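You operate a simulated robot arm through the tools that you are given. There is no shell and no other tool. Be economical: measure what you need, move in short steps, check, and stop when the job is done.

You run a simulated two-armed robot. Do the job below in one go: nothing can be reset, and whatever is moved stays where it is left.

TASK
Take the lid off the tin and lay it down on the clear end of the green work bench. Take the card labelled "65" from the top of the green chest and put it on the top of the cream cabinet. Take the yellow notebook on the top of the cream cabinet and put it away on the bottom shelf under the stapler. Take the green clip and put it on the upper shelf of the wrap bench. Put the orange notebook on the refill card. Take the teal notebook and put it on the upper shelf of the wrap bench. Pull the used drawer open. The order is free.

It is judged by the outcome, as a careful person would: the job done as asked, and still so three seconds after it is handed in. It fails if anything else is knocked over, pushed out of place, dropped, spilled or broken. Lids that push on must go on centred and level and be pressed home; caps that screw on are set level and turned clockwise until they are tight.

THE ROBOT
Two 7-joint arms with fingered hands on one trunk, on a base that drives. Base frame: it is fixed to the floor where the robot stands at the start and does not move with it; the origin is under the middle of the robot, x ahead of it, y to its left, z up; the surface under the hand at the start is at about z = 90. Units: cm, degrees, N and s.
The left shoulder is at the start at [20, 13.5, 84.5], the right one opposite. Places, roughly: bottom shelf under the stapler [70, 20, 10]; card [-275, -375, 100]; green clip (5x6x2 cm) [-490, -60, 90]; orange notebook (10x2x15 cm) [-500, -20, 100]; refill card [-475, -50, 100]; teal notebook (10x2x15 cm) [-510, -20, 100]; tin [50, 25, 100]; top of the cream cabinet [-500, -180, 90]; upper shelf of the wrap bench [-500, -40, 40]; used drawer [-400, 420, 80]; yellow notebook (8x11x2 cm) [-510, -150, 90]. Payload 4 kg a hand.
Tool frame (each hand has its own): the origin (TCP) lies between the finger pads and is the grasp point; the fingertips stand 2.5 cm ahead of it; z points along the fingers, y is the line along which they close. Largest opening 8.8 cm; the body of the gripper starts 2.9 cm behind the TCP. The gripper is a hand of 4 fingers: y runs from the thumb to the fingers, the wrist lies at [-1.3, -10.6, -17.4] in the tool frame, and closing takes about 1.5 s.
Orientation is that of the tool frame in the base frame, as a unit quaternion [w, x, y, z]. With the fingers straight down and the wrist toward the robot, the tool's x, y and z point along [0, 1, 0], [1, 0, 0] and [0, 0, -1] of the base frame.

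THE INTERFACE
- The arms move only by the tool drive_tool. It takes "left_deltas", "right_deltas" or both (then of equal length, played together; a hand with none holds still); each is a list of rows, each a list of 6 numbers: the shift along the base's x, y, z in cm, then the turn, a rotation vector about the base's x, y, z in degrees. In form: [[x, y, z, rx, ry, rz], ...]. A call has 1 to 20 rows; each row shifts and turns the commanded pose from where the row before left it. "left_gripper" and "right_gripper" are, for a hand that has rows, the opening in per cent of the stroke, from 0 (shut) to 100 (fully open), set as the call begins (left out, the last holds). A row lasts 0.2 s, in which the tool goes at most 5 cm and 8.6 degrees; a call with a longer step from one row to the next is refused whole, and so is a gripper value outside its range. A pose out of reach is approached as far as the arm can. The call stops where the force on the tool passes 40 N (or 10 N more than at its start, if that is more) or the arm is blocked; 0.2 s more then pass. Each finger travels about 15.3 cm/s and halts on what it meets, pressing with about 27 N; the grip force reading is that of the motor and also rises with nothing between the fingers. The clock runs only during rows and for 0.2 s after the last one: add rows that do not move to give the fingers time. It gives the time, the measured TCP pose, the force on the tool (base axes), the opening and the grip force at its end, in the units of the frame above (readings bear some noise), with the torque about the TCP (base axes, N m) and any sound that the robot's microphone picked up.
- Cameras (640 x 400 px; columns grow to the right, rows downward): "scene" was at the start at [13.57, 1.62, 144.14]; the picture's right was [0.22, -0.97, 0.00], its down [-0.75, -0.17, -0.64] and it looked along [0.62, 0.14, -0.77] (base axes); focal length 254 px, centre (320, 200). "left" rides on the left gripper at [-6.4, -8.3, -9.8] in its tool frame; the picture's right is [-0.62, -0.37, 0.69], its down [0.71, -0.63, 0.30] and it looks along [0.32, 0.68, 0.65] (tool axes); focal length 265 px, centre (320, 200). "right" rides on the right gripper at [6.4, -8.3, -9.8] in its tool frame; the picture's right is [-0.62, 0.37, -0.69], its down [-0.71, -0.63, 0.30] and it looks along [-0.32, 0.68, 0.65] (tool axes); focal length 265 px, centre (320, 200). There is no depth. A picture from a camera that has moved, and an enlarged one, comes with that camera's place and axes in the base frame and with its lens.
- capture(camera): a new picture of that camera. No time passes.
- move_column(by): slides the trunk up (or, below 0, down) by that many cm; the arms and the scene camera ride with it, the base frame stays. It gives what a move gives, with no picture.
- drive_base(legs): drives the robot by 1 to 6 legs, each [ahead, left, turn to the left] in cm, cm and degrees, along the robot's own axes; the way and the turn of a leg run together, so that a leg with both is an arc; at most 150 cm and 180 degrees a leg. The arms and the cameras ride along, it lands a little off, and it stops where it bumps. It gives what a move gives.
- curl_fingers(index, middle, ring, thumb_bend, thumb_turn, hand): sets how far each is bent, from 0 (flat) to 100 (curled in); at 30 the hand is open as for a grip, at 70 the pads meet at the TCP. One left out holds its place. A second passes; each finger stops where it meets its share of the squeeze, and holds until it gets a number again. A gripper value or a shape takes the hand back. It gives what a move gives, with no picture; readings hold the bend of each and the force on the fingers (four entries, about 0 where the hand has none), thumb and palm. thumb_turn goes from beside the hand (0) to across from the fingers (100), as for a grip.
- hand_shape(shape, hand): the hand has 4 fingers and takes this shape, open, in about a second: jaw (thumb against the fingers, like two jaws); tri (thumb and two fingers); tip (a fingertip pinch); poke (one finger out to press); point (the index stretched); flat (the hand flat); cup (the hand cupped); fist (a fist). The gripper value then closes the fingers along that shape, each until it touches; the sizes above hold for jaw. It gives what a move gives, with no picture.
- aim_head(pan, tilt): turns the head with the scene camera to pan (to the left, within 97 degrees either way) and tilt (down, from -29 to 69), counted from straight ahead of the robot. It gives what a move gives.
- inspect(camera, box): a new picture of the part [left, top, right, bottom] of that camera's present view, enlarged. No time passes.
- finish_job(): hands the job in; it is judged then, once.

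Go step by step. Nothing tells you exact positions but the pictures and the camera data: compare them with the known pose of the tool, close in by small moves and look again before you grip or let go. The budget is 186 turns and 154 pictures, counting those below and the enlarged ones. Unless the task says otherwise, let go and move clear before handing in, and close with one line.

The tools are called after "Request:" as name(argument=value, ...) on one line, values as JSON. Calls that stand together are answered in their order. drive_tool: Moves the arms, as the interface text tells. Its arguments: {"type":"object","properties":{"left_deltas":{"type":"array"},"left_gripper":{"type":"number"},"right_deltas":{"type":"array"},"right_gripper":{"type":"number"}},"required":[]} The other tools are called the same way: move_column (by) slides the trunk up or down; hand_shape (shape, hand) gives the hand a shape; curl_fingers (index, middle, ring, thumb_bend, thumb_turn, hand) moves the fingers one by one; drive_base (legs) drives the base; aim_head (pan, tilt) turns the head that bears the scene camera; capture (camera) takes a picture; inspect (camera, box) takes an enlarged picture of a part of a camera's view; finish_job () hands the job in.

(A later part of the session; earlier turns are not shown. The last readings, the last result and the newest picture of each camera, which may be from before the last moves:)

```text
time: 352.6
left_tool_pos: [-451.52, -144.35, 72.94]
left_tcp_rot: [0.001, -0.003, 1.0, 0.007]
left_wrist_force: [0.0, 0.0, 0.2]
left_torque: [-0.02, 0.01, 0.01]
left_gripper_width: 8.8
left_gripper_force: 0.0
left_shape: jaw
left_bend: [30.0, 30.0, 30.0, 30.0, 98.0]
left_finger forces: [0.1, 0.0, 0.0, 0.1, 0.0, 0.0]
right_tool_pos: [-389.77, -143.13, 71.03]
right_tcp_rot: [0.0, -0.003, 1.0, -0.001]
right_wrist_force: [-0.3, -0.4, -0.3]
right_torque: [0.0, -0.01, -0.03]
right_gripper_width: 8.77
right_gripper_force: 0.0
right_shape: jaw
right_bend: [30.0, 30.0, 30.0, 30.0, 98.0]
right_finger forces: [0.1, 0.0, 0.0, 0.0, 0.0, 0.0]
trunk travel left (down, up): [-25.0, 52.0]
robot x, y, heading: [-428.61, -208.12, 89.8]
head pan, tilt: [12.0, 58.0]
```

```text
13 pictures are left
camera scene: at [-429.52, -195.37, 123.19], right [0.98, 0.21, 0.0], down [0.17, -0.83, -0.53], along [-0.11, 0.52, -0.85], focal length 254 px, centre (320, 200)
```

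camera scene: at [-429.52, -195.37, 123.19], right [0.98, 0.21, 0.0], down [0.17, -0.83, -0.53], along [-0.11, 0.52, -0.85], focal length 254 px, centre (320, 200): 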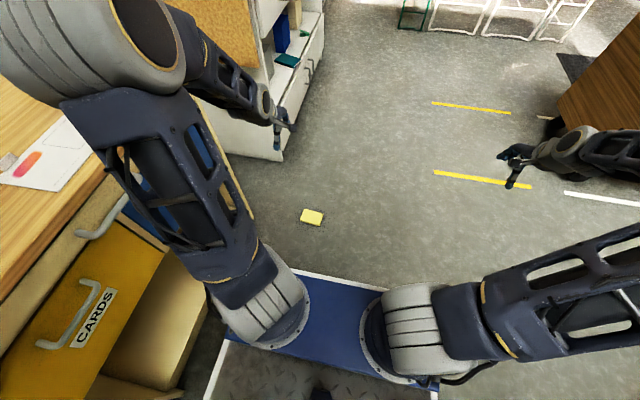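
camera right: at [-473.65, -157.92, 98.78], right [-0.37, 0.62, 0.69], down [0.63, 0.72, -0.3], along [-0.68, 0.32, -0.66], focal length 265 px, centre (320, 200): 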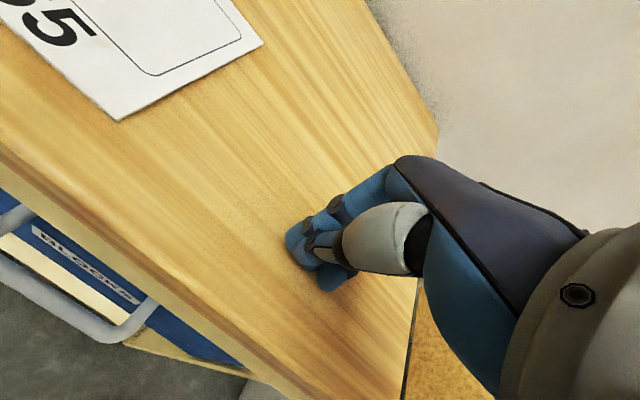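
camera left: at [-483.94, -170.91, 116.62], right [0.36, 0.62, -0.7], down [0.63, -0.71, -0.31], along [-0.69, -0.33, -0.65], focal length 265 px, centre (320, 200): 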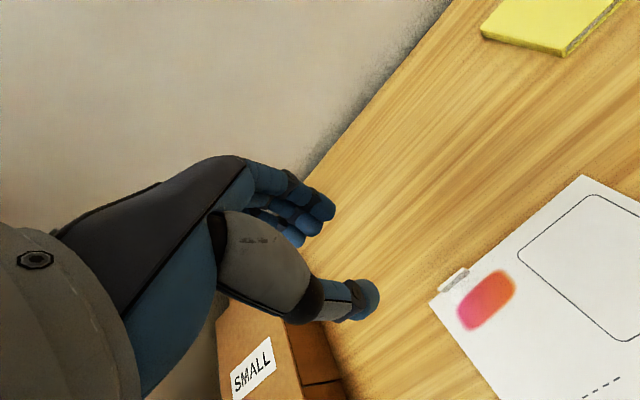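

The notebook is square to me: centre [-447.6, -132.4], its 8 cm side along y. I lower the trunk and bring the open left hand above it.

Request:
move_column(by=-25)

Request:
drive_tool(left_deltas=[[1, 3, -2, 0, 0, 0], [1, 3, -3, 0, 0, 0], [1, 3, -3, 0, 0, 0], [1, 3, -3, 0, 0, 0], [0, 0, -4, 0, 0, 0], [0, 0, -4, 0, 0, 0], [0, 0, -4, 0, 0, 0], [0, 0, -4, 0, 0, 0], [0, 0, -4, 0, 0, 0], [0, 0, -3, 0, 0, 0], [0, 0, 0, 0, 0, 0]])

Request:
capture(camera="left")

```text
time: 355.2
left_tool_pos: [-451.67, -144.41, 47.92]
left_tcp_rot: [0.0, -0.004, 1.0, 0.007]
left_wrist_force: [-0.4, 0.8, -0.8]
left_torque: [0.03, 0.02, -0.01]
left_gripper_width: 8.78
left_gripper_force: 0.1
left_shape: jaw
left_bend: [30.0, 30.0, 30.0, 30.0, 98.0]
left_finger forces: [0.0, 0.0, 0.0, 0.0, 0.0, 0.0]
right_tool_pos: [-389.86, -143.15, 45.87]
right_tcp_rot: [0.0, -0.003, 1.0, -0.001]
right_wrist_force: [-0.6, -0.1, -0.5]
right_torque: [-0.03, 0.0, 0.0]
right_gripper_width: 8.8
right_gripper_force: 0.0
right_shape: jaw
right_bend: [30.0, 30.0, 30.0, 30.0, 98.0]
right_finger forces: [0.1, 0.0, 0.1, 0.0, 0.0, 0.0]
trunk travel left (down, up): [0.0, 77.0]
robot x, y, heading: [-428.3, -207.93, 89.7]
head pan, tilt: [12.0, 58.0]
```

```text
time: 357.6
left_tool_pos: [-447.48, -132.54, 13.9]
left_tcp_rot: [0.001, -0.004, 1.0, 0.007]
left_wrist_force: [0.0, -0.4, 0.4]
left_torque: [0.0, 0.04, 0.01]
left_gripper_width: 8.76
left_gripper_force: 0.1
left_shape: jaw
left_bend: [30.0, 30.0, 30.0, 30.0, 98.0]
left_finger forces: [0.0, 0.1, 0.1, 0.0, 0.0, 0.0]
right_tool_pos: [-389.73, -143.11, 45.89]
right_tcp_rot: [0.0, -0.003, 1.0, 0.0]
right_wrist_force: [-0.8, 0.4, -0.3]
right_torque: [0.01, -0.01, 0.0]
right_gripper_width: 8.76
right_gripper_force: 0.0
right_shape: jaw
right_bend: [30.0, 30.0, 30.0, 30.0, 98.0]
right_finger forces: [0.1, 0.0, 0.1, 0.0, 0.1, 0.0]
trunk travel left (down, up): [0.0, 77.0]
robot x, y, heading: [-428.4, -207.97, 90.2]
head pan, tilt: [12.0, 58.0]
```

```text
12 pictures are left
camera left: at [-441.09, -140.85, 23.58], right [0.62, -0.35, -0.7], down [-0.71, -0.63, -0.31], along [-0.33, 0.69, -0.64], focal length 265 px, centre (320, 200)
```

left: 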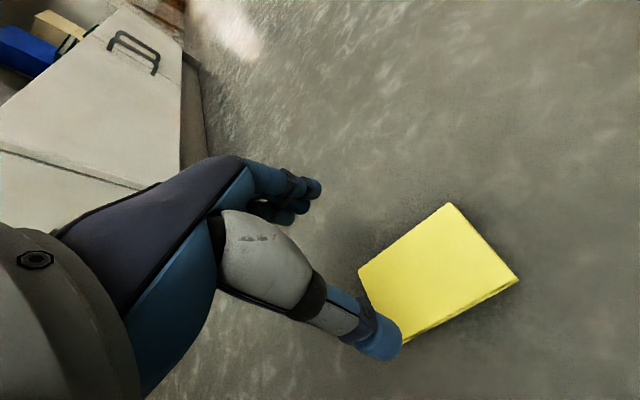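

Measured: centre [-447.2, -132.7], yawed about -6°. I align and descend astride it.

Request:
drive_tool(left_deltas=[[0.3, -0.15, -2, 0, 0, -6], [0, 0, -3, 0, 0, 0], [0, 0, -2.5, 0, 0, 0], [0, 0, -1, 0, 0, 0], [0, 0, -0.7, 0, 0, 0], [0, 0, -0.5, 0, 0, 0], [0, 0, -0.5, 0, 0, 0], [0, 0, 0, 0, 0, 0]])

Request:
drive_tool(left_deltas=[[0, 0, 0, 0, 0, 0], [0, 0, 0, 0, 0, 0], [0, 0, 0, 0, 0, 0], [0, 0, 0, 0, 0, 0]], left_gripper=0)

```text
time: 359.4
left_tool_pos: [-447.32, -132.63, 3.74]
left_tcp_rot: [0.002, 0.048, 0.999, 0.007]
left_wrist_force: [0.6, 0.5, 0.2]
left_torque: [0.0, 0.0, 0.01]
left_gripper_width: 8.75
left_gripper_force: 0.1
left_shape: jaw
left_bend: [30.0, 30.0, 30.0, 30.0, 98.0]
left_finger forces: [0.0, 0.0, 0.1, 0.0, 0.0, 0.1]
right_tool_pos: [-389.78, -143.18, 45.92]
right_tcp_rot: [-0.002, -0.003, 1.0, -0.001]
right_wrist_force: [0.0, 0.3, 0.1]
right_torque: [-0.02, -0.01, 0.02]
right_gripper_width: 8.76
right_gripper_force: 0.0
right_shape: jaw
right_bend: [30.0, 30.0, 30.0, 30.0, 98.0]
right_finger forces: [0.1, 0.0, 0.0, 0.1, 0.0, 0.0]
trunk travel left (down, up): [0.0, 77.0]
robot x, y, heading: [-428.2, -207.95, 89.7]
head pan, tilt: [12.0, 58.0]
```

```text
time: 360.4
left_tool_pos: [-447.26, -132.41, 3.99]
left_tcp_rot: [0.001, 0.049, 0.999, 0.007]
left_wrist_force: [0.6, -0.4, 15.9]
left_torque: [-0.26, 0.05, 0.06]
left_gripper_width: 5.74
left_gripper_force: 27.2
left_shape: jaw
left_bend: [29.0, 38.0, 40.0, 62.0, 100.0]
left_finger forces: [13.8, 10.7, 0.0, 0.1, 27.7, 0.0]
right_tool_pos: [-389.75, -143.13, 46.0]
right_tcp_rot: [-0.001, -0.002, 1.0, 0.0]
right_wrist_force: [0.9, 0.0, 0.2]
right_torque: [0.02, -0.02, 0.03]
right_gripper_width: 8.78
right_gripper_force: 0.0
right_shape: jaw
right_bend: [30.0, 30.0, 30.0, 30.0, 98.0]
right_finger forces: [0.0, 0.0, 0.0, 0.0, 0.1, 0.0]
trunk travel left (down, up): [0.0, 77.0]
robot x, y, heading: [-428.4, -207.98, 89.8]
head pan, tilt: [12.0, 58.0]
```

The grip registers force. I lift and check.

Request:
drive_tool(left_deltas=[[0, 0, 0.5, 0, 0, 0], [0, 0, 1.5, 0, 0, 0], [0, 0, 3, 0, 0, 0], [0, 0, 4, 0, 0, 0], [0, 0, 4, 0, 0, 0], [0, 0, 0, 0, 0, 0]])

Request:
capture(camera="left")

```text
time: 361.8
left_tool_pos: [-447.31, -132.47, 16.74]
left_tcp_rot: [0.001, 0.048, 0.999, 0.005]
left_wrist_force: [0.6, -0.2, -0.8]
left_torque: [-0.04, -0.03, 0.0]
left_gripper_width: 5.71
left_gripper_force: 26.8
left_shape: jaw
left_bend: [29.0, 37.0, 40.0, 62.0, 100.0]
left_finger forces: [13.9, 10.4, 0.1, 0.0, 25.1, 0.0]
right_tool_pos: [-389.9, -143.19, 45.88]
right_tcp_rot: [-0.001, -0.003, 1.0, -0.001]
right_wrist_force: [-0.4, -0.8, 0.9]
right_torque: [-0.01, -0.01, -0.01]
right_gripper_width: 8.74
right_gripper_force: 0.1
right_shape: jaw
right_bend: [30.0, 30.0, 30.0, 30.0, 98.0]
right_finger forces: [0.1, 0.0, 0.0, 0.0, 0.1, 0.0]
trunk travel left (down, up): [0.0, 77.0]
robot x, y, heading: [-428.31, -207.76, 90.0]
head pan, tilt: [12.0, 58.0]
```

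```text
11 pictures are left
camera left: at [-441.69, -141.63, 26.45], right [0.58, -0.42, -0.7], down [-0.77, -0.55, -0.31], along [-0.25, 0.72, -0.65], focal length 265 px, centre (320, 200)
```

left: 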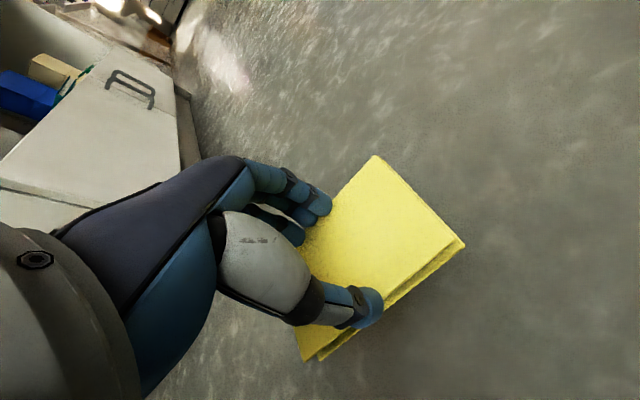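

The notebook is held level. I raise the trunk a bit and drive the long way round back to the green bench.

Request:
move_column(by=20)

Request:
drive_base(legs=[[0, 0, -90], [140, 0, 0], [140, 0, 0], [0, 150, 0], [0, 36, 0], [45, 0, 0]])

Request:
aim_head(pan=5, tilt=30)

Request:
capture(camera="scene")

```text
time: 364.0
left_tool_pos: [-447.23, -132.66, 36.8]
left_tcp_rot: [0.001, 0.049, 0.999, 0.006]
left_wrist_force: [0.1, 0.2, -1.3]
left_torque: [0.01, -0.01, 0.01]
left_gripper_width: 5.7
left_gripper_force: 27.2
left_shape: jaw
left_bend: [29.0, 37.0, 40.0, 62.0, 100.0]
left_finger forces: [13.8, 10.5, 0.1, 0.0, 25.2, 0.0]
right_tool_pos: [-389.82, -143.09, 65.92]
right_tcp_rot: [-0.001, -0.003, 1.0, -0.001]
right_wrist_force: [0.0, 0.3, 0.3]
right_torque: [-0.01, -0.02, 0.01]
right_gripper_width: 8.75
right_gripper_force: 0.1
right_shape: jaw
right_bend: [30.0, 30.0, 30.0, 30.0, 98.0]
right_finger forces: [0.1, 0.0, 0.0, 0.0, 0.1, 0.1]
trunk travel left (down, up): [-20.0, 57.0]
robot x, y, heading: [-428.11, -208.14, 89.8]
head pan, tilt: [12.0, 58.0]
```

```text
time: 392.6
left_tool_pos: [-29.85, 0.87, 36.73]
left_tcp_rot: [0.006, 0.737, 0.676, 0.004]
left_wrist_force: [-0.2, -0.1, -0.3]
left_torque: [-0.03, 0.03, -0.01]
left_gripper_width: 5.67
left_gripper_force: 27.0
left_shape: jaw
left_bend: [29.0, 37.0, 40.0, 62.0, 100.0]
left_finger forces: [12.8, 9.0, 0.0, 0.0, 21.9, 0.0]
right_tool_pos: [-39.75, -56.74, 65.98]
right_tcp_rot: [-0.001, 0.702, 0.712, -0.001]
right_wrist_force: [-0.6, -0.1, -0.2]
right_torque: [-0.04, -0.01, -0.03]
right_gripper_width: 8.77
right_gripper_force: 0.0
right_shape: jaw
right_bend: [30.0, 30.0, 30.0, 30.0, 98.0]
right_finger forces: [0.0, 0.0, 0.0, 0.0, 0.1, 0.0]
trunk travel left (down, up): [-20.0, 57.0]
robot x, y, heading: [-104.93, -18.91, 0.8]
head pan, tilt: [12.0, 58.0]
```

```text
time: 393.6
left_tool_pos: [-29.77, 0.93, 36.64]
left_tcp_rot: [0.004, 0.736, 0.676, 0.003]
left_wrist_force: [-0.5, -0.1, -0.9]
left_torque: [0.02, 0.01, -0.02]
left_gripper_width: 5.7
left_gripper_force: 27.9
left_shape: jaw
left_bend: [29.0, 37.0, 40.0, 62.0, 100.0]
left_finger forces: [12.9, 9.1, 0.0, 0.0, 21.9, 0.0]
right_tool_pos: [-39.73, -56.65, 65.93]
right_tcp_rot: [-0.002, 0.701, 0.713, -0.001]
right_wrist_force: [0.6, 0.6, 0.6]
right_torque: [-0.01, -0.02, -0.01]
right_gripper_width: 8.79
right_gripper_force: 0.0
right_shape: jaw
right_bend: [30.0, 30.0, 30.0, 30.0, 98.0]
right_finger forces: [0.0, 0.1, 0.2, 0.0, 0.0, 0.0]
trunk travel left (down, up): [-20.0, 57.0]
robot x, y, heading: [-105.06, -18.9, 0.4]
head pan, tilt: [5.0, 30.0]
```

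```text
10 pictures are left
camera scene: at [-89.9, -18.08, 122.16], right [0.1, -1.0, 0.0], down [-0.5, -0.05, -0.87], along [0.86, 0.08, -0.5], focal length 254 px, centre (320, 200)
```

scene: 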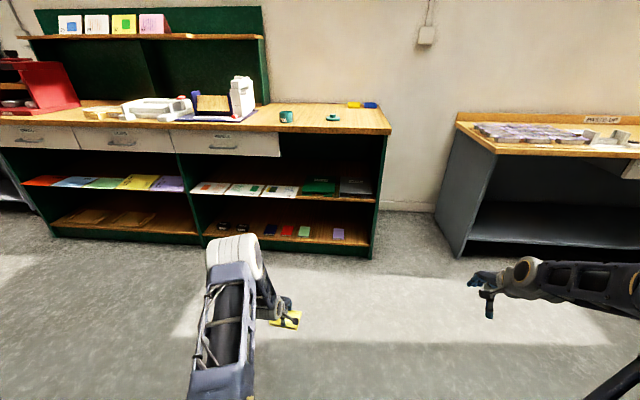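

I see the same row of small notebooks with the free slot around [52, -5.5], shelf z≈12. I line up, turn the hand square with a slight forward pitch, approach, and lower the trunk.

Request:
drive_base(legs=[[0, -6.4, -0.4], [57, 0, 0]])

Request:
drive_tool(left_deltas=[[0, 0, 0, 0, 0, 4.8], [0, 0, 0, 0, -6, 0], [0, 0, 0, 0, -6, 0], [0, 0, 0, 0, 0, 0]])

Request:
move_column(by=-17)

Request:
aim_head(pan=5, tilt=45)

Request:
capture(camera="scene")

```text
time: 397.4
left_tool_pos: [27.42, -6.02, 36.71]
left_tcp_rot: [0.005, 0.741, 0.672, 0.004]
left_wrist_force: [0.3, 0.0, 0.0]
left_torque: [0.04, -0.02, 0.0]
left_gripper_width: 2.82
left_gripper_force: 26.9
left_shape: jaw
left_bend: [76.0, 48.0, 40.0, 82.0, 100.0]
left_finger forces: [0.0, 0.0, 0.0, 0.1, 0.1, 0.1]
right_tool_pos: [16.91, -63.47, 66.09]
right_tcp_rot: [-0.001, 0.705, 0.71, 0.0]
right_wrist_force: [-0.6, -0.1, -0.2]
right_torque: [-0.04, 0.02, 0.04]
right_gripper_width: 8.76
right_gripper_force: 0.0
right_shape: jaw
right_bend: [30.0, 30.0, 30.0, 30.0, 98.0]
right_finger forces: [0.1, 0.1, 0.1, 0.0, 0.0, 0.0]
trunk travel left (down, up): [-20.0, 57.0]
robot x, y, heading: [-47.98, -25.44, -0.1]
head pan, tilt: [5.0, 30.0]
```

```text
time: 398.4
left_tool_pos: [27.43, -6.14, 36.8]
left_tcp_rot: [0.078, 0.707, 0.699, 0.079]
left_wrist_force: [-0.6, 0.5, 0.0]
left_torque: [0.01, 0.0, 0.01]
left_gripper_width: 2.83
left_gripper_force: 27.2
left_shape: jaw
left_bend: [76.0, 48.0, 40.0, 82.0, 100.0]
left_finger forces: [0.0, 0.0, 0.1, 0.1, 0.1, 0.1]
right_tool_pos: [16.73, -63.58, 66.02]
right_tcp_rot: [-0.001, 0.705, 0.709, -0.001]
right_wrist_force: [0.3, 0.6, 0.3]
right_torque: [0.02, -0.01, 0.0]
right_gripper_width: 8.77
right_gripper_force: 0.1
right_shape: jaw
right_bend: [30.0, 30.0, 30.0, 30.0, 98.0]
right_finger forces: [0.0, 0.0, 0.0, 0.0, 0.0, 0.0]
trunk travel left (down, up): [-20.0, 57.0]
robot x, y, heading: [-47.91, -25.2, -0.1]
head pan, tilt: [5.0, 30.0]
```

```text
time: 400.3
left_tool_pos: [27.45, -6.14, 19.79]
left_tcp_rot: [0.078, 0.707, 0.699, 0.079]
left_wrist_force: [0.3, 0.3, -0.4]
left_torque: [0.0, -0.01, -0.05]
left_gripper_width: 2.82
left_gripper_force: 27.1
left_shape: jaw
left_bend: [76.0, 48.0, 40.0, 82.0, 100.0]
left_finger forces: [0.0, 0.1, 0.0, 0.0, 0.0, 0.0]
right_tool_pos: [16.67, -63.58, 48.96]
right_tcp_rot: [-0.001, 0.705, 0.71, -0.001]
right_wrist_force: [0.7, -0.1, 0.8]
right_torque: [0.05, -0.02, 0.0]
right_gripper_width: 8.78
right_gripper_force: 0.1
right_shape: jaw
right_bend: [30.0, 30.0, 30.0, 30.0, 98.0]
right_finger forces: [0.0, 0.1, 0.0, 0.0, 0.1, 0.1]
trunk travel left (down, up): [-3.0, 74.0]
robot x, y, heading: [-47.93, -25.56, 0.0]
head pan, tilt: [5.0, 30.0]
```

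```text
time: 401.1
left_tool_pos: [27.36, -6.09, 19.69]
left_tcp_rot: [0.078, 0.707, 0.699, 0.079]
left_wrist_force: [1.0, 1.0, 0.8]
left_torque: [0.02, 0.0, 0.01]
left_gripper_width: 2.82
left_gripper_force: 26.8
left_shape: jaw
left_bend: [76.0, 48.0, 40.0, 82.0, 100.0]
left_finger forces: [0.0, 0.0, 0.1, 0.1, 0.1, 0.0]
right_tool_pos: [16.83, -63.68, 49.03]
right_tcp_rot: [0.001, 0.705, 0.709, -0.001]
right_wrist_force: [-0.2, 0.6, 0.0]
right_torque: [0.0, 0.03, 0.03]
right_gripper_width: 8.79
right_gripper_force: 0.1
right_shape: jaw
right_bend: [30.0, 30.0, 30.0, 30.0, 98.0]
right_finger forces: [0.0, 0.0, 0.0, 0.1, 0.0, 0.0]
trunk travel left (down, up): [-3.0, 74.0]
robot x, y, heading: [-47.87, -25.12, 0.1]
head pan, tilt: [5.0, 45.0]
```

```text
9 pictures are left
camera scene: at [-33.9, -24.64, 102.91], right [0.09, -1.0, 0.0], down [-0.7, -0.06, -0.71], along [0.7, 0.06, -0.71], focal length 254 px, centre (320, 200)
```

scene: 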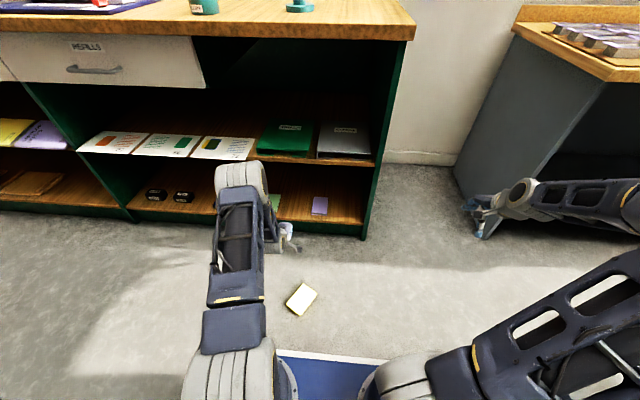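

The notebook slipped out during the drive and lies on the floor near [9.7, -13], skewed. I'll re-grip it deeper: un-pitch the hand, shift and turn the base, and yaw the hand to its 8 cm axis.

Request:
drive_tool(left_deltas=[[0, 0, 0, 0, 6, 0], [0, 0, 0, 0, 6, 0], [0, 0, 0, 0, 0, 0], [0, 0, 0, 0, 0, 0], [0, 0, 0, 0, 0, 0]], left_gripper=100)

Request:
drive_base(legs=[[0, -31, 0], [0, 0, 25]])

Request:
drive_tool(left_deltas=[[0, -1, 0, 0, 0, 8.5], [0, -1, 0, 0, 0, 8.5], [0, -1, 0, 0, 0, 8.5], [0, -1, 0, 0, 0, 8.5], [0, -1, 0, 0, 0, 8.5], [0, 0, 0, 0, 0, 0]])

Request:
capture(camera="left")

```text
time: 402.3
left_tool_pos: [27.37, -6.04, 19.78]
left_tcp_rot: [0.005, 0.712, 0.702, 0.004]
left_wrist_force: [-0.3, 0.6, 0.0]
left_torque: [-0.02, 0.01, 0.0]
left_gripper_width: 8.75
left_gripper_force: 0.1
left_shape: jaw
left_bend: [30.0, 30.0, 30.0, 30.0, 98.0]
left_finger forces: [0.1, 0.0, 0.0, 0.0, 0.0, 0.0]
right_tool_pos: [16.84, -63.57, 48.91]
right_tcp_rot: [-0.001, 0.705, 0.71, 0.0]
right_wrist_force: [-0.2, -0.2, -0.5]
right_torque: [0.0, -0.03, -0.01]
right_gripper_width: 8.77
right_gripper_force: 0.1
right_shape: jaw
right_bend: [30.0, 30.0, 30.0, 30.0, 98.0]
right_finger forces: [0.0, 0.1, 0.0, 0.1, 0.0, 0.0]
trunk travel left (down, up): [-3.0, 74.0]
robot x, y, heading: [-48.47, -25.04, -0.3]
head pan, tilt: [5.0, 45.0]
```

```text
time: 405.6
left_tool_pos: [11.98, -6.5, 19.63]
left_tcp_rot: [0.005, 0.541, 0.841, 0.006]
left_wrist_force: [-0.4, -0.4, 0.1]
left_torque: [0.02, 0.0, -0.02]
left_gripper_width: 8.75
left_gripper_force: 0.1
left_shape: jaw
left_bend: [30.0, 30.0, 30.0, 30.0, 98.0]
left_finger forces: [0.1, 0.1, 0.0, 0.0, 0.0, 0.1]
right_tool_pos: [27.01, -63.0, 48.95]
right_tcp_rot: [-0.001, 0.533, 0.846, -0.001]
right_wrist_force: [0.5, -0.1, 0.8]
right_torque: [0.0, -0.01, 0.0]
right_gripper_width: 8.74
right_gripper_force: 0.1
right_shape: jaw
right_bend: [30.0, 30.0, 30.0, 30.0, 98.0]
right_finger forces: [0.0, 0.1, 0.0, 0.1, 0.1, 0.1]
trunk travel left (down, up): [-3.0, 74.0]
robot x, y, heading: [-47.81, -55.99, 25.2]
head pan, tilt: [5.0, 45.0]
```

```text
time: 407.0
left_tool_pos: [12.01, -11.52, 19.83]
left_tcp_rot: [0.003, 0.199, 0.98, 0.006]
left_wrist_force: [-0.4, -0.5, 0.4]
left_torque: [-0.03, -0.02, -0.03]
left_gripper_width: 8.76
left_gripper_force: 0.1
left_shape: jaw
left_bend: [30.0, 30.0, 30.0, 30.0, 98.0]
left_finger forces: [0.0, 0.0, 0.1, 0.0, 0.0, 0.1]
right_tool_pos: [27.03, -62.95, 48.99]
right_tcp_rot: [-0.001, 0.533, 0.846, 0.0]
right_wrist_force: [0.6, 0.8, 0.7]
right_torque: [0.02, -0.04, 0.02]
right_gripper_width: 8.75
right_gripper_force: 0.1
right_shape: jaw
right_bend: [30.0, 30.0, 30.0, 30.0, 98.0]
right_finger forces: [0.0, 0.1, 0.1, 0.1, 0.1, 0.1]
trunk travel left (down, up): [-3.0, 74.0]
robot x, y, heading: [-47.9, -55.91, 25.4]
head pan, tilt: [5.0, 45.0]
```

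```text
8 pictures are left
camera left: at [14.65, -21.8, 29.49], right [0.43, -0.57, -0.7], down [-0.9, -0.3, -0.31], along [-0.03, 0.76, -0.65], focal length 265 px, centre (320, 200)
```

left: 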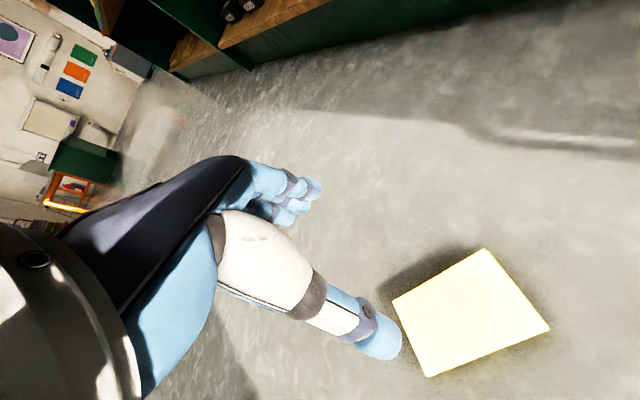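

Centre is [10, -13.6] with its 8 cm axis at 60°. I align (yaw -7°) and descend lower than before, then close.

Request:
drive_tool(left_deltas=[[-1, -1, -2, 0, 0, -7], [-1, -1.1, -3, 0, 0, 0], [0, 0, -4, 0, 0, 0], [0, 0, -3.5, 0, 0, 0], [0, 0, -2, 0, 0, 0], [0, 0, -1, 0, 0, 0], [0, 0, -0.7, 0, 0, 0], [0, 0, -0.5, 0, 0, 0], [0, 0, 0, 0, 0, 0]])

Request:
drive_tool(left_deltas=[[0, 0, 0, 0, 0, 0], [0, 0, 0, 0, 0, 0], [0, 0, 0, 0, 0, 0], [0, 0, 0, 0, 0, 0], [0, 0, 0, 0, 0, 0]], left_gripper=0)

```text
time: 409.0
left_tool_pos: [9.96, -13.6, 3.12]
left_tcp_rot: [0.002, 0.259, 0.966, 0.007]
left_wrist_force: [-0.2, 0.6, 0.2]
left_torque: [-0.03, -0.03, -0.01]
left_gripper_width: 8.77
left_gripper_force: 0.1
left_shape: jaw
left_bend: [30.0, 30.0, 30.0, 30.0, 98.0]
left_finger forces: [0.0, 0.0, 0.0, 0.1, 0.0, 0.1]
right_tool_pos: [26.96, -63.03, 49.02]
right_tcp_rot: [-0.001, 0.533, 0.846, 0.0]
right_wrist_force: [0.1, -0.9, 0.5]
right_torque: [0.0, 0.01, -0.02]
right_gripper_width: 8.75
right_gripper_force: 0.0
right_shape: jaw
right_bend: [30.0, 30.0, 30.0, 30.0, 98.0]
right_finger forces: [0.0, 0.1, 0.0, 0.0, 0.0, 0.0]
trunk travel left (down, up): [-3.0, 74.0]
robot x, y, heading: [-48.57, -56.07, 25.2]
head pan, tilt: [5.0, 45.0]
```

```text
time: 410.2
left_tool_pos: [10.01, -13.66, 3.07]
left_tcp_rot: [0.003, 0.259, 0.966, 0.007]
left_wrist_force: [0.4, -0.3, 1.0]
left_torque: [0.03, 0.02, 0.03]
left_gripper_width: 6.66
left_gripper_force: 27.2
left_shape: jaw
left_bend: [27.0, 36.0, 33.0, 52.0, 99.0]
left_finger forces: [13.5, 7.4, 3.3, 0.1, 24.5, 0.0]
right_tool_pos: [27.05, -62.91, 49.03]
right_tcp_rot: [-0.001, 0.533, 0.846, -0.002]
right_wrist_force: [0.1, 0.1, -0.5]
right_torque: [-0.01, 0.0, 0.01]
right_gripper_width: 8.75
right_gripper_force: 0.1
right_shape: jaw
right_bend: [30.0, 30.0, 30.0, 30.0, 98.0]
right_finger forces: [0.1, 0.0, 0.0, 0.0, 0.1, 0.0]
trunk travel left (down, up): [-3.0, 74.0]
robot x, y, heading: [-47.99, -55.87, 25.4]
head pan, tilt: [5.0, 45.0]
```

A firmer grip this time (three fingers, full width). I lift gently, turn back square to the bench and move in front of the slot.

Request:
drive_tool(left_deltas=[[0, 0, 0.5, 0, 0, 0], [0, 0, 1.5, 0, 0, 0], [0, 0, 2.5, 0, 0, 0], [0, 0, 3, 0, 0, 0], [0, 0, 3, 0, 0, 0], [0, 0, 3, 0, 0, 0], [0, 0, 3, 0, 0, 0], [0, 0, 0, 0, 0, 0]])

Request:
drive_base(legs=[[0, 0, -25.2], [0, 37, 0]])

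Request:
drive_tool(left_deltas=[[0, 0, 0, 0, 0, -5], [0, 0, 0, 0, 0, -5], [0, 0, 0, 0, 0, -5], [0, 0, 0, 0, 0, -5], [0, 0, 0, 0, 0, -5], [0, 0, 0, 0, 0, -5], [0, 0, 0, 0, 0, -5], [0, 0, 0, 0, -4, 0], [0, 0, 0, 0, -4, 0], [0, 0, 0, 0, 0, 0]])

Request:
capture(camera="left")

```text
time: 412.0
left_tool_pos: [10.02, -13.55, 19.64]
left_tcp_rot: [0.001, 0.259, 0.966, 0.005]
left_wrist_force: [-0.4, 0.1, -1.5]
left_torque: [-0.02, -0.01, -0.03]
left_gripper_width: 6.64
left_gripper_force: 26.9
left_shape: jaw
left_bend: [27.0, 36.0, 33.0, 52.0, 99.0]
left_finger forces: [13.6, 7.4, 3.3, 0.0, 24.3, 0.0]
right_tool_pos: [26.93, -62.98, 48.86]
right_tcp_rot: [-0.001, 0.533, 0.846, -0.001]
right_wrist_force: [-0.1, 0.7, 0.5]
right_torque: [0.02, -0.02, 0.0]
right_gripper_width: 8.77
right_gripper_force: 0.1
right_shape: jaw
right_bend: [30.0, 30.0, 30.0, 30.0, 98.0]
right_finger forces: [0.1, 0.0, 0.0, 0.0, 0.0, 0.0]
trunk travel left (down, up): [-3.0, 74.0]
robot x, y, heading: [-47.69, -56.02, 25.2]
head pan, tilt: [5.0, 45.0]
```

```text
time: 415.7
left_tool_pos: [22.59, -4.73, 19.57]
left_tcp_rot: [0.003, 0.464, 0.886, 0.005]
left_wrist_force: [-0.4, -0.2, -0.4]
left_torque: [-0.08, 0.01, 0.0]
left_gripper_width: 6.66
left_gripper_force: 26.8
left_shape: jaw
left_bend: [27.0, 36.0, 33.0, 52.0, 99.0]
left_finger forces: [13.7, 7.3, 3.3, 0.1, 24.4, 0.0]
right_tool_pos: [16.85, -56.66, 49.01]
right_tcp_rot: [-0.002, 0.705, 0.709, 0.0]
right_wrist_force: [0.1, -0.3, -0.5]
right_torque: [-0.02, -0.01, -0.02]
right_gripper_width: 8.77
right_gripper_force: 0.1
right_shape: jaw
right_bend: [30.0, 30.0, 30.0, 30.0, 98.0]
right_finger forces: [0.1, 0.1, 0.1, 0.0, 0.1, 0.1]
trunk travel left (down, up): [-3.0, 74.0]
robot x, y, heading: [-48.1, -17.95, -0.1]
head pan, tilt: [5.0, 45.0]
```

```text
time: 417.9
left_tool_pos: [22.6, -4.75, 19.5]
left_tcp_rot: [0.055, 0.707, 0.703, 0.054]
left_wrist_force: [0.4, 0.1, -1.5]
left_torque: [0.01, 0.01, 0.0]
left_gripper_width: 6.65
left_gripper_force: 27.1
left_shape: jaw
left_bend: [27.0, 36.0, 33.0, 52.0, 99.0]
left_finger forces: [13.6, 7.5, 3.3, 0.0, 24.4, 0.0]
right_tool_pos: [16.84, -56.7, 48.9]
right_tcp_rot: [-0.001, 0.705, 0.709, 0.001]
right_wrist_force: [0.3, -0.2, -0.7]
right_torque: [0.0, 0.0, -0.02]
right_gripper_width: 8.76
right_gripper_force: 0.1
right_shape: jaw
right_bend: [30.0, 30.0, 30.0, 30.0, 98.0]
right_finger forces: [0.0, 0.1, 0.0, 0.0, 0.0, 0.0]
trunk travel left (down, up): [-3.0, 74.0]
robot x, y, heading: [-48.13, -18.45, -0.1]
head pan, tilt: [5.0, 45.0]
```

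```text
7 pictures are left
camera left: at [12.9, -11.24, 27.98], right [-0.26, -0.62, -0.74], down [-0.57, 0.72, -0.4], along [0.78, 0.32, -0.54], focal length 265 px, centre (320, 200)
```

left: 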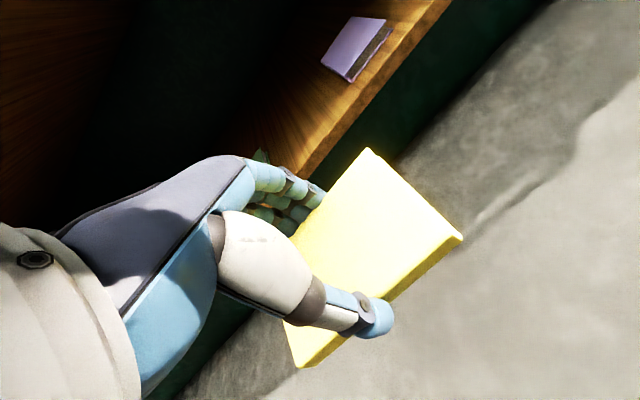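

Held well, and the slot is clear: shelf edge x≈42.5, lavender at [50.7, -17.3]. I shift 1 cm left and drive in 22 cm, then a further 4.5 cm with the arm.

Request:
drive_base(legs=[[0, 1, 0], [22, 0, 0]])

Request:
drive_tool(left_deltas=[[2, 0, 0, 0, 0, 0], [2, 0, 0, 0, 0, 0], [0.7, 0, -0.5, 0, 0, 0], [0, 0, 0, 0, 0, 0]])

Request:
capture(camera="left")

```text
time: 419.9
left_tool_pos: [44.85, -3.84, 19.57]
left_tcp_rot: [0.054, 0.707, 0.703, 0.054]
left_wrist_force: [0.0, 0.3, 0.2]
left_torque: [0.0, 0.01, -0.01]
left_gripper_width: 6.67
left_gripper_force: 27.6
left_shape: jaw
left_bend: [27.0, 36.0, 33.0, 52.0, 99.0]
left_finger forces: [13.6, 7.4, 3.4, 0.0, 24.4, 0.0]
right_tool_pos: [39.01, -55.7, 48.99]
right_tcp_rot: [-0.002, 0.705, 0.709, 0.0]
right_wrist_force: [0.0, -0.1, -0.5]
right_torque: [0.0, 0.0, 0.0]
right_gripper_width: 8.78
right_gripper_force: 0.1
right_shape: jaw
right_bend: [30.0, 30.0, 30.0, 30.0, 98.0]
right_finger forces: [0.1, 0.1, 0.0, 0.0, 0.0, 0.0]
trunk travel left (down, up): [-3.0, 74.0]
robot x, y, heading: [-26.26, -17.32, 0.0]
head pan, tilt: [5.0, 45.0]
```

```text
time: 420.9
left_tool_pos: [49.6, -3.83, 18.95]
left_tcp_rot: [0.054, 0.707, 0.703, 0.054]
left_wrist_force: [-0.4, 0.2, -0.3]
left_torque: [0.03, -0.03, 0.0]
left_gripper_width: 6.64
left_gripper_force: 27.1
left_shape: jaw
left_bend: [27.0, 36.0, 33.0, 52.0, 99.0]
left_finger forces: [13.6, 7.4, 3.4, 0.0, 24.5, 0.0]
right_tool_pos: [39.13, -55.73, 48.92]
right_tcp_rot: [-0.001, 0.706, 0.708, 0.0]
right_wrist_force: [1.0, 0.3, -0.1]
right_torque: [0.01, 0.04, 0.0]
right_gripper_width: 8.78
right_gripper_force: 0.1
right_shape: jaw
right_bend: [30.0, 30.0, 30.0, 30.0, 98.0]
right_finger forces: [0.0, 0.0, 0.0, 0.0, 0.0, 0.0]
trunk travel left (down, up): [-3.0, 74.0]
robot x, y, heading: [-25.59, -17.18, -0.2]
head pan, tilt: [5.0, 45.0]
```

```text
6 pictures are left
camera left: at [39.78, -10.32, 27.46], right [-0.26, -0.62, -0.74], down [-0.57, 0.72, -0.4], along [0.78, 0.32, -0.54], focal length 265 px, centre (320, 200)
```

left: 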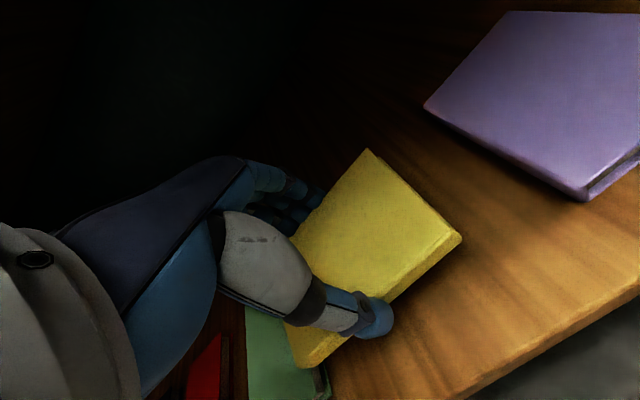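

It's over the slot; I move 1.2 cm right to centre between green and lavender, then lower to contact.

Request:
drive_tool(left_deltas=[[0, -1.2, 0, 0, 0, 0], [0, 0, -1, 0, 0, 0], [0, 0, -0.6, 0, 0, 0], [0, 0, -0.4, 0, 0, 0], [0, 0, -0.4, 0, 0, 0], [0, 0, -0.3, 0, 0, 0], [0, 0, -0.3, 0, 0, 0], [0, 0, -0.3, 0, 0, 0], [0, 0, -0.3, 0, 0, 0], [0, 0, -0.3, 0, 0, 0], [0, 0, 0, 0, 0, 0]])

```text
time: 422.9
left_tool_pos: [50.06, -5.12, 16.17]
left_tcp_rot: [0.061, 0.706, 0.703, 0.058]
left_wrist_force: [-3.4, -0.7, 18.7]
left_torque: [-0.05, 0.82, 0.0]
left_gripper_width: 6.38
left_gripper_force: 27.0
left_shape: jaw
left_bend: [28.0, 37.0, 34.0, 52.0, 99.0]
left_finger forces: [13.5, 7.0, 3.6, 0.0, 28.9, 0.0]
right_tool_pos: [38.95, -55.83, 48.97]
right_tcp_rot: [-0.001, 0.706, 0.708, -0.001]
right_wrist_force: [0.2, -0.2, -0.8]
right_torque: [0.02, 0.01, -0.02]
right_gripper_width: 8.77
right_gripper_force: 0.2
right_shape: jaw
right_bend: [30.0, 30.0, 30.0, 30.0, 98.0]
right_finger forces: [0.0, 0.1, 0.1, 0.0, 0.0, 0.0]
trunk travel left (down, up): [-3.0, 74.0]
robot x, y, heading: [-26.02, -17.1, 0.1]
head pan, tilt: [5.0, 45.0]
stopped in row 9 (left hand): the force on the tool passed its limit at 45 N (the readings are from after the stop); the commanded pose is now the measured one
```

Near edge is down. I level the hand, open, and lift off gently.

Request:
drive_tool(left_deltas=[[0, 0, 0.2, 0, 3, 0], [0, 0, 0, 0, 3, 0], [0, 0, 0, 0, 0, 0]])

Request:
drive_tool(left_deltas=[[0, 0, 0, 0, 0, 0], [0, 0, 0, 0, 0, 0], [0, 0, 0, 0, 0, 0], [0, 0, 0, 0, 0, 0], [0, 0, 0, 0, 0, 0], [0, 0, 0.7, 0, 0, 0], [0, 0, 1.2, 0, 0, 0], [0, 0, 1, 0, 0, 0], [0, 0, 0, 0, 0, 0]], left_gripper=100)

Request:
capture(camera="left")

```text
time: 423.7
left_tool_pos: [49.81, -5.14, 16.23]
left_tcp_rot: [0.02, 0.709, 0.705, 0.019]
left_wrist_force: [0.1, 0.1, -0.1]
left_torque: [0.0, -0.03, -0.04]
left_gripper_width: 6.48
left_gripper_force: 27.0
left_shape: jaw
left_bend: [28.0, 37.0, 33.0, 52.0, 98.0]
left_finger forces: [14.7, 7.5, 3.6, 0.1, 25.7, 0.0]
right_tool_pos: [38.79, -55.81, 48.92]
right_tcp_rot: [-0.001, 0.706, 0.708, 0.0]
right_wrist_force: [1.4, 0.4, 0.7]
right_torque: [-0.05, 0.01, 0.04]
right_gripper_width: 8.77
right_gripper_force: 0.1
right_shape: jaw
right_bend: [30.0, 30.0, 30.0, 30.0, 98.0]
right_finger forces: [0.0, 0.1, 0.0, 0.0, 0.0, 0.0]
trunk travel left (down, up): [-3.0, 74.0]
robot x, y, heading: [-26.0, -17.23, 0.1]
head pan, tilt: [5.0, 45.0]
```

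```text
time: 425.7
left_tool_pos: [49.75, -5.07, 19.08]
left_tcp_rot: [0.021, 0.709, 0.705, 0.02]
left_wrist_force: [-0.6, 0.2, 1.2]
left_torque: [0.01, -0.02, -0.03]
left_gripper_width: 8.74
left_gripper_force: 0.2
left_shape: jaw
left_bend: [30.0, 30.0, 30.0, 30.0, 98.0]
left_finger forces: [0.0, 0.0, 0.0, 0.1, 0.0, 0.0]
right_tool_pos: [39.0, -55.68, 49.07]
right_tcp_rot: [-0.001, 0.706, 0.708, 0.0]
right_wrist_force: [0.9, -0.3, -0.9]
right_torque: [-0.04, 0.02, -0.01]
right_gripper_width: 8.78
right_gripper_force: 0.1
right_shape: jaw
right_bend: [30.0, 30.0, 30.0, 30.0, 98.0]
right_finger forces: [0.1, 0.0, 0.1, 0.0, 0.0, 0.1]
trunk travel left (down, up): [-3.0, 74.0]
robot x, y, heading: [-25.87, -17.29, -0.2]
head pan, tilt: [5.0, 45.0]
```

```text
5 pictures are left
camera left: at [40.95, -11.5, 28.5], right [-0.33, -0.62, -0.71], down [-0.61, 0.72, -0.34], along [0.72, 0.32, -0.61], focal length 265 px, centre (320, 200)
```

left: 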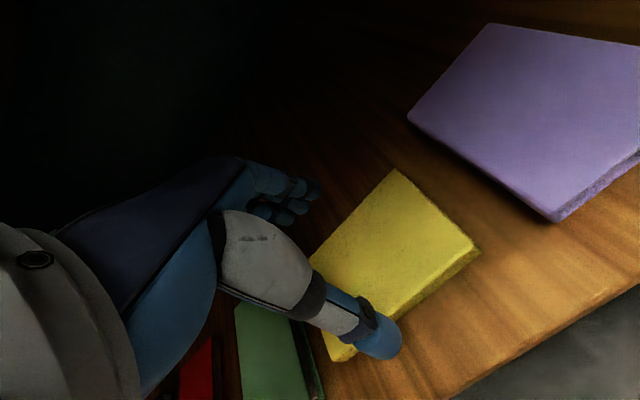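

The yellow notebook lies in its slot on the bottom shelf. I withdraw, raise the trunk, and travel to the used drawer's side of the room.

Request:
drive_tool(left_deltas=[[-1, 0, 1, 0, 0, 0], [-2, 0, 1, 0, 0, 0], [-4, 0, 0, 0, 0, 0], [-4, 0, 0, 0, 0, 0], [0, 0, 0, 0, 0, 0]])

Request:
drive_base(legs=[[-60, 0, 0]])

Request:
move_column(by=40)

Request:
drive_base(legs=[[-40, 0, 0], [0, 150, 0], [0, 150, 0], [0, 110, 0], [0, 0, 180]])

Request:
aim_head(pan=0, tilt=15)

Request:
capture(camera="scene")

```text
time: 426.9
left_tool_pos: [38.88, -5.08, 21.14]
left_tcp_rot: [0.023, 0.708, 0.705, 0.02]
left_wrist_force: [-0.4, 1.4, 0.5]
left_torque: [0.0, -0.02, 0.03]
left_gripper_width: 8.77
left_gripper_force: 0.1
left_shape: jaw
left_bend: [30.0, 30.0, 30.0, 30.0, 98.0]
left_finger forces: [0.0, 0.1, 0.0, 0.1, 0.0, 0.0]
right_tool_pos: [38.9, -55.76, 48.92]
right_tcp_rot: [-0.001, 0.706, 0.709, 0.0]
right_wrist_force: [0.3, -0.1, 0.2]
right_torque: [0.01, 0.02, -0.01]
right_gripper_width: 8.78
right_gripper_force: 0.0
right_shape: jaw
right_bend: [30.0, 30.0, 30.0, 30.0, 98.0]
right_finger forces: [0.0, 0.0, 0.0, 0.1, 0.0, 0.0]
trunk travel left (down, up): [-3.0, 74.0]
robot x, y, heading: [-25.58, -17.11, -0.1]
head pan, tilt: [5.0, 45.0]
```

```text
time: 430.3
left_tool_pos: [-21.79, -5.0, 21.01]
left_tcp_rot: [0.021, 0.708, 0.705, 0.02]
left_wrist_force: [0.5, 0.1, -0.4]
left_torque: [-0.01, 0.0, 0.01]
left_gripper_width: 8.78
left_gripper_force: 0.1
left_shape: jaw
left_bend: [30.0, 30.0, 30.0, 30.0, 98.0]
left_finger forces: [0.0, 0.0, 0.1, 0.1, 0.0, 0.0]
right_tool_pos: [-21.56, -55.61, 49.04]
right_tcp_rot: [-0.002, 0.705, 0.709, 0.0]
right_wrist_force: [0.4, 0.0, 0.1]
right_torque: [0.01, 0.02, -0.02]
right_gripper_width: 8.76
right_gripper_force: 0.1
right_shape: jaw
right_bend: [30.0, 30.0, 30.0, 30.0, 98.0]
right_finger forces: [0.0, 0.0, 0.0, 0.0, 0.0, 0.1]
trunk travel left (down, up): [-3.0, 74.0]
robot x, y, heading: [-86.38, -16.98, -0.0]
head pan, tilt: [5.0, 45.0]
```

```text
time: 434.1
left_tool_pos: [-21.72, -4.95, 61.12]
left_tcp_rot: [0.021, 0.708, 0.706, 0.02]
left_wrist_force: [-0.2, -1.0, -0.3]
left_torque: [-0.01, 0.01, 0.01]
left_gripper_width: 8.79
left_gripper_force: 0.0
left_shape: jaw
left_bend: [30.0, 30.0, 30.0, 30.0, 98.0]
left_finger forces: [0.0, 0.0, 0.0, 0.1, 0.0, 0.0]
right_tool_pos: [-21.59, -55.63, 88.97]
right_tcp_rot: [-0.001, 0.705, 0.709, 0.0]
right_wrist_force: [0.1, -0.4, -0.9]
right_torque: [-0.01, 0.02, -0.01]
right_gripper_width: 8.78
right_gripper_force: 0.2
right_shape: jaw
right_bend: [30.0, 30.0, 30.0, 30.0, 98.0]
right_finger forces: [0.0, 0.0, 0.0, 0.0, 0.0, 0.1]
trunk travel left (down, up): [-43.0, 34.0]
robot x, y, heading: [-86.25, -17.36, -0.1]
head pan, tilt: [5.0, 45.0]
```

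```text
time: 463.2
left_tool_pos: [-191.81, 379.69, 61.11]
left_tcp_rot: [0.02, 0.707, -0.707, -0.02]
left_wrist_force: [-0.3, 0.4, 0.9]
left_torque: [-0.01, 0.01, -0.03]
left_gripper_width: 8.76
left_gripper_force: 0.1
left_shape: jaw
left_bend: [30.0, 30.0, 30.0, 30.0, 98.0]
left_finger forces: [0.1, 0.0, 0.0, 0.1, 0.1, 0.1]
right_tool_pos: [-192.12, 430.44, 89.01]
right_tcp_rot: [-0.001, 0.711, -0.703, 0.001]
right_wrist_force: [-0.8, -0.1, -0.4]
right_torque: [0.0, 0.01, -0.02]
right_gripper_width: 8.77
right_gripper_force: 0.0
right_shape: jaw
right_bend: [30.0, 30.0, 30.0, 30.0, 98.0]
right_finger forces: [0.0, 0.0, 0.0, 0.0, 0.0, 0.0]
trunk travel left (down, up): [-43.0, 34.0]
robot x, y, heading: [-127.33, 392.2, -179.4]
head pan, tilt: [5.0, 45.0]
```

```text
time: 464.2
left_tool_pos: [-191.72, 379.85, 61.08]
left_tcp_rot: [0.02, 0.707, -0.707, -0.021]
left_wrist_force: [-0.3, -0.5, -0.8]
left_torque: [-0.01, 0.01, 0.0]
left_gripper_width: 8.78
left_gripper_force: 0.0
left_shape: jaw
left_bend: [30.0, 30.0, 30.0, 30.0, 98.0]
left_finger forces: [0.1, 0.0, 0.1, 0.0, 0.0, 0.0]
right_tool_pos: [-192.18, 430.33, 88.96]
right_tcp_rot: [0.0, 0.711, -0.704, 0.001]
right_wrist_force: [-0.1, 0.5, -0.3]
right_torque: [0.02, 0.04, 0.02]
right_gripper_width: 8.78
right_gripper_force: 0.0
right_shape: jaw
right_bend: [30.0, 30.0, 30.0, 30.0, 98.0]
right_finger forces: [0.0, 0.0, 0.1, 0.0, 0.0, 0.0]
trunk travel left (down, up): [-43.0, 34.0]
robot x, y, heading: [-127.4, 392.32, -179.8]
head pan, tilt: [0.0, 15.0]
```

```text
4 pictures are left
camera scene: at [-142.32, 392.16, 147.58], right [0.0, 1.0, 0.0], down [0.26, 0.0, -0.97], along [-0.97, 0.0, -0.26], focal length 254 px, centre (320, 200)
```

scene: 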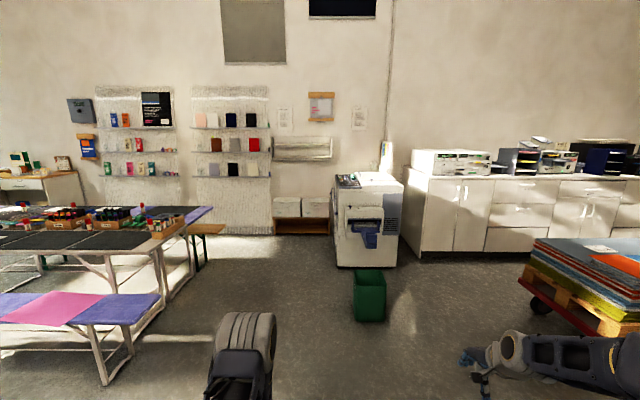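

Near [-404, 449] stands a white machine with drawer-like fronts; the far counter is at y≈640, beyond the given place. I zoom on the machine.

Request:
inspect(camera="scene", box=[315, 160, 425, 330])

```text
2.35 times, centred on (370, 245) of scene
camera zoom: at [-142.32, 392.16, 147.58], right [0.0, 1.0, 0.0], down [0.26, 0.0, -0.97], along [-0.97, 0.0, -0.26], focal length 597 px, centre (202, 94)
```

zoom: 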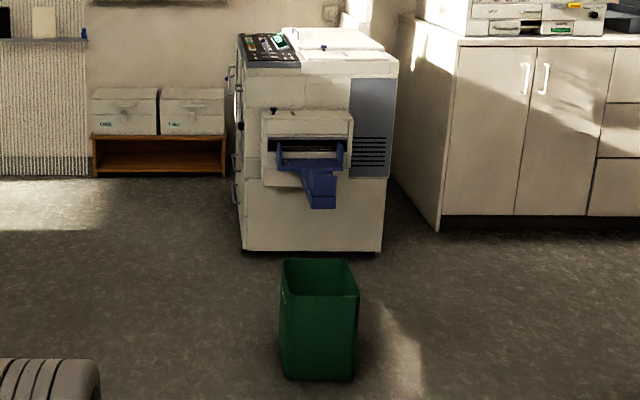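

It's a copier/printer; its left side shows vertical handles, matching the given place [-400, 420, 80]. I drive round to face that side.

Request:
drive_base(legs=[[0, 40, 0], [150, 0, 0], [45, 0, 0], [0, 0, -90]])

Request:
aim_head(pan=45, tilt=30)

Request:
capture(camera="scene")

```text
time: 479.9
left_tool_pos: [-335.19, 414.83, 61.13]
left_tcp_rot: [-0.001, -0.005, 1.0, 0.029]
left_wrist_force: [0.1, -0.1, -0.3]
left_torque: [0.0, 0.0, 0.03]
left_gripper_width: 8.79
left_gripper_force: 0.0
left_shape: jaw
left_bend: [30.0, 30.0, 30.0, 30.0, 98.0]
left_finger forces: [0.0, 0.0, 0.0, 0.0, 0.1, 0.1]
right_tool_pos: [-284.6, 415.81, 89.03]
right_tcp_rot: [0.001, -0.011, 1.0, -0.001]
right_wrist_force: [-1.2, 0.7, -0.6]
right_torque: [0.0, -0.01, 0.02]
right_gripper_width: 8.79
right_gripper_force: 0.0
right_shape: jaw
right_bend: [30.0, 30.0, 30.0, 30.0, 98.0]
right_finger forces: [0.0, 0.0, 0.0, 0.1, 0.1, 0.1]
trunk travel left (down, up): [-43.0, 34.0]
robot x, y, heading: [-321.82, 349.96, 90.8]
head pan, tilt: [0.0, 15.0]
```

```text
time: 481.0
left_tool_pos: [-335.26, 414.78, 61.08]
left_tcp_rot: [0.002, -0.006, 1.0, 0.029]
left_wrist_force: [-0.4, 0.5, 0.6]
left_torque: [0.02, 0.01, -0.02]
left_gripper_width: 8.79
left_gripper_force: 0.0
left_shape: jaw
left_bend: [30.0, 30.0, 30.0, 30.0, 98.0]
left_finger forces: [0.0, 0.0, 0.0, 0.1, 0.0, 0.0]
right_tool_pos: [-284.6, 415.82, 88.99]
right_tcp_rot: [0.0, -0.01, 1.0, -0.002]
right_wrist_force: [0.1, -0.6, -0.9]
right_torque: [-0.01, 0.01, -0.02]
right_gripper_width: 8.77
right_gripper_force: 0.0
right_shape: jaw
right_bend: [30.0, 30.0, 30.0, 30.0, 98.0]
right_finger forces: [0.0, 0.0, 0.1, 0.0, 0.0, 0.0]
trunk travel left (down, up): [-43.0, 34.0]
robot x, y, heading: [-321.92, 350.16, 90.9]
head pan, tilt: [45.0, 30.0]
```

```text
2 pictures are left
camera scene: at [-328.44, 362.5, 145.17], right [0.7, 0.72, 0.0], down [0.36, -0.35, -0.87], along [-0.62, 0.6, -0.5], focal length 254 px, centre (320, 200)
```

scene: 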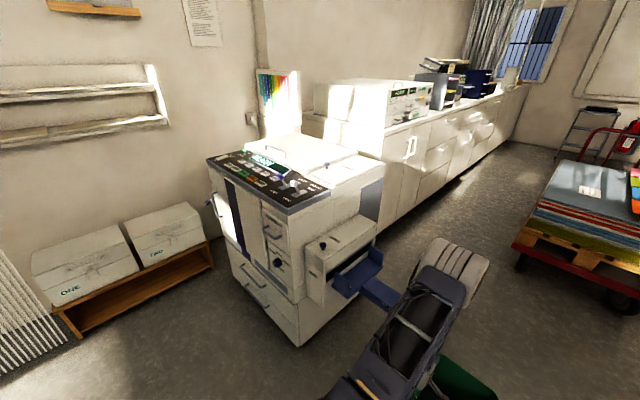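

The copier's control side has several fronts with handles. I spend one picture to read their labels.

Request:
inspect(camera="scene", box=[200, 160, 340, 350])

```text
2.11 times, centred on (270, 255) of scene
camera zoom: at [-328.44, 362.5, 145.17], right [0.7, 0.72, 0.0], down [0.36, -0.35, -0.87], along [-0.62, 0.6, -0.5], focal length 534 px, centre (425, 84)
```

zoom: 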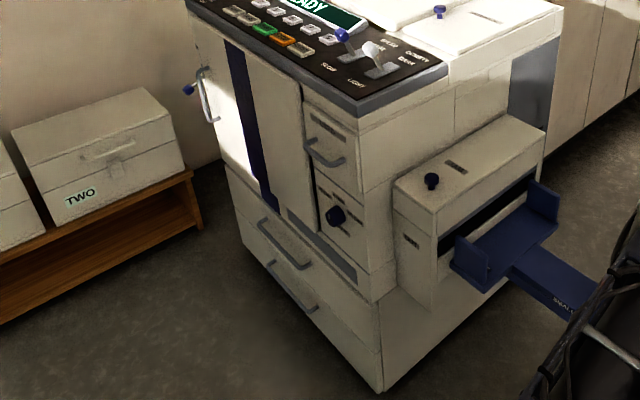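

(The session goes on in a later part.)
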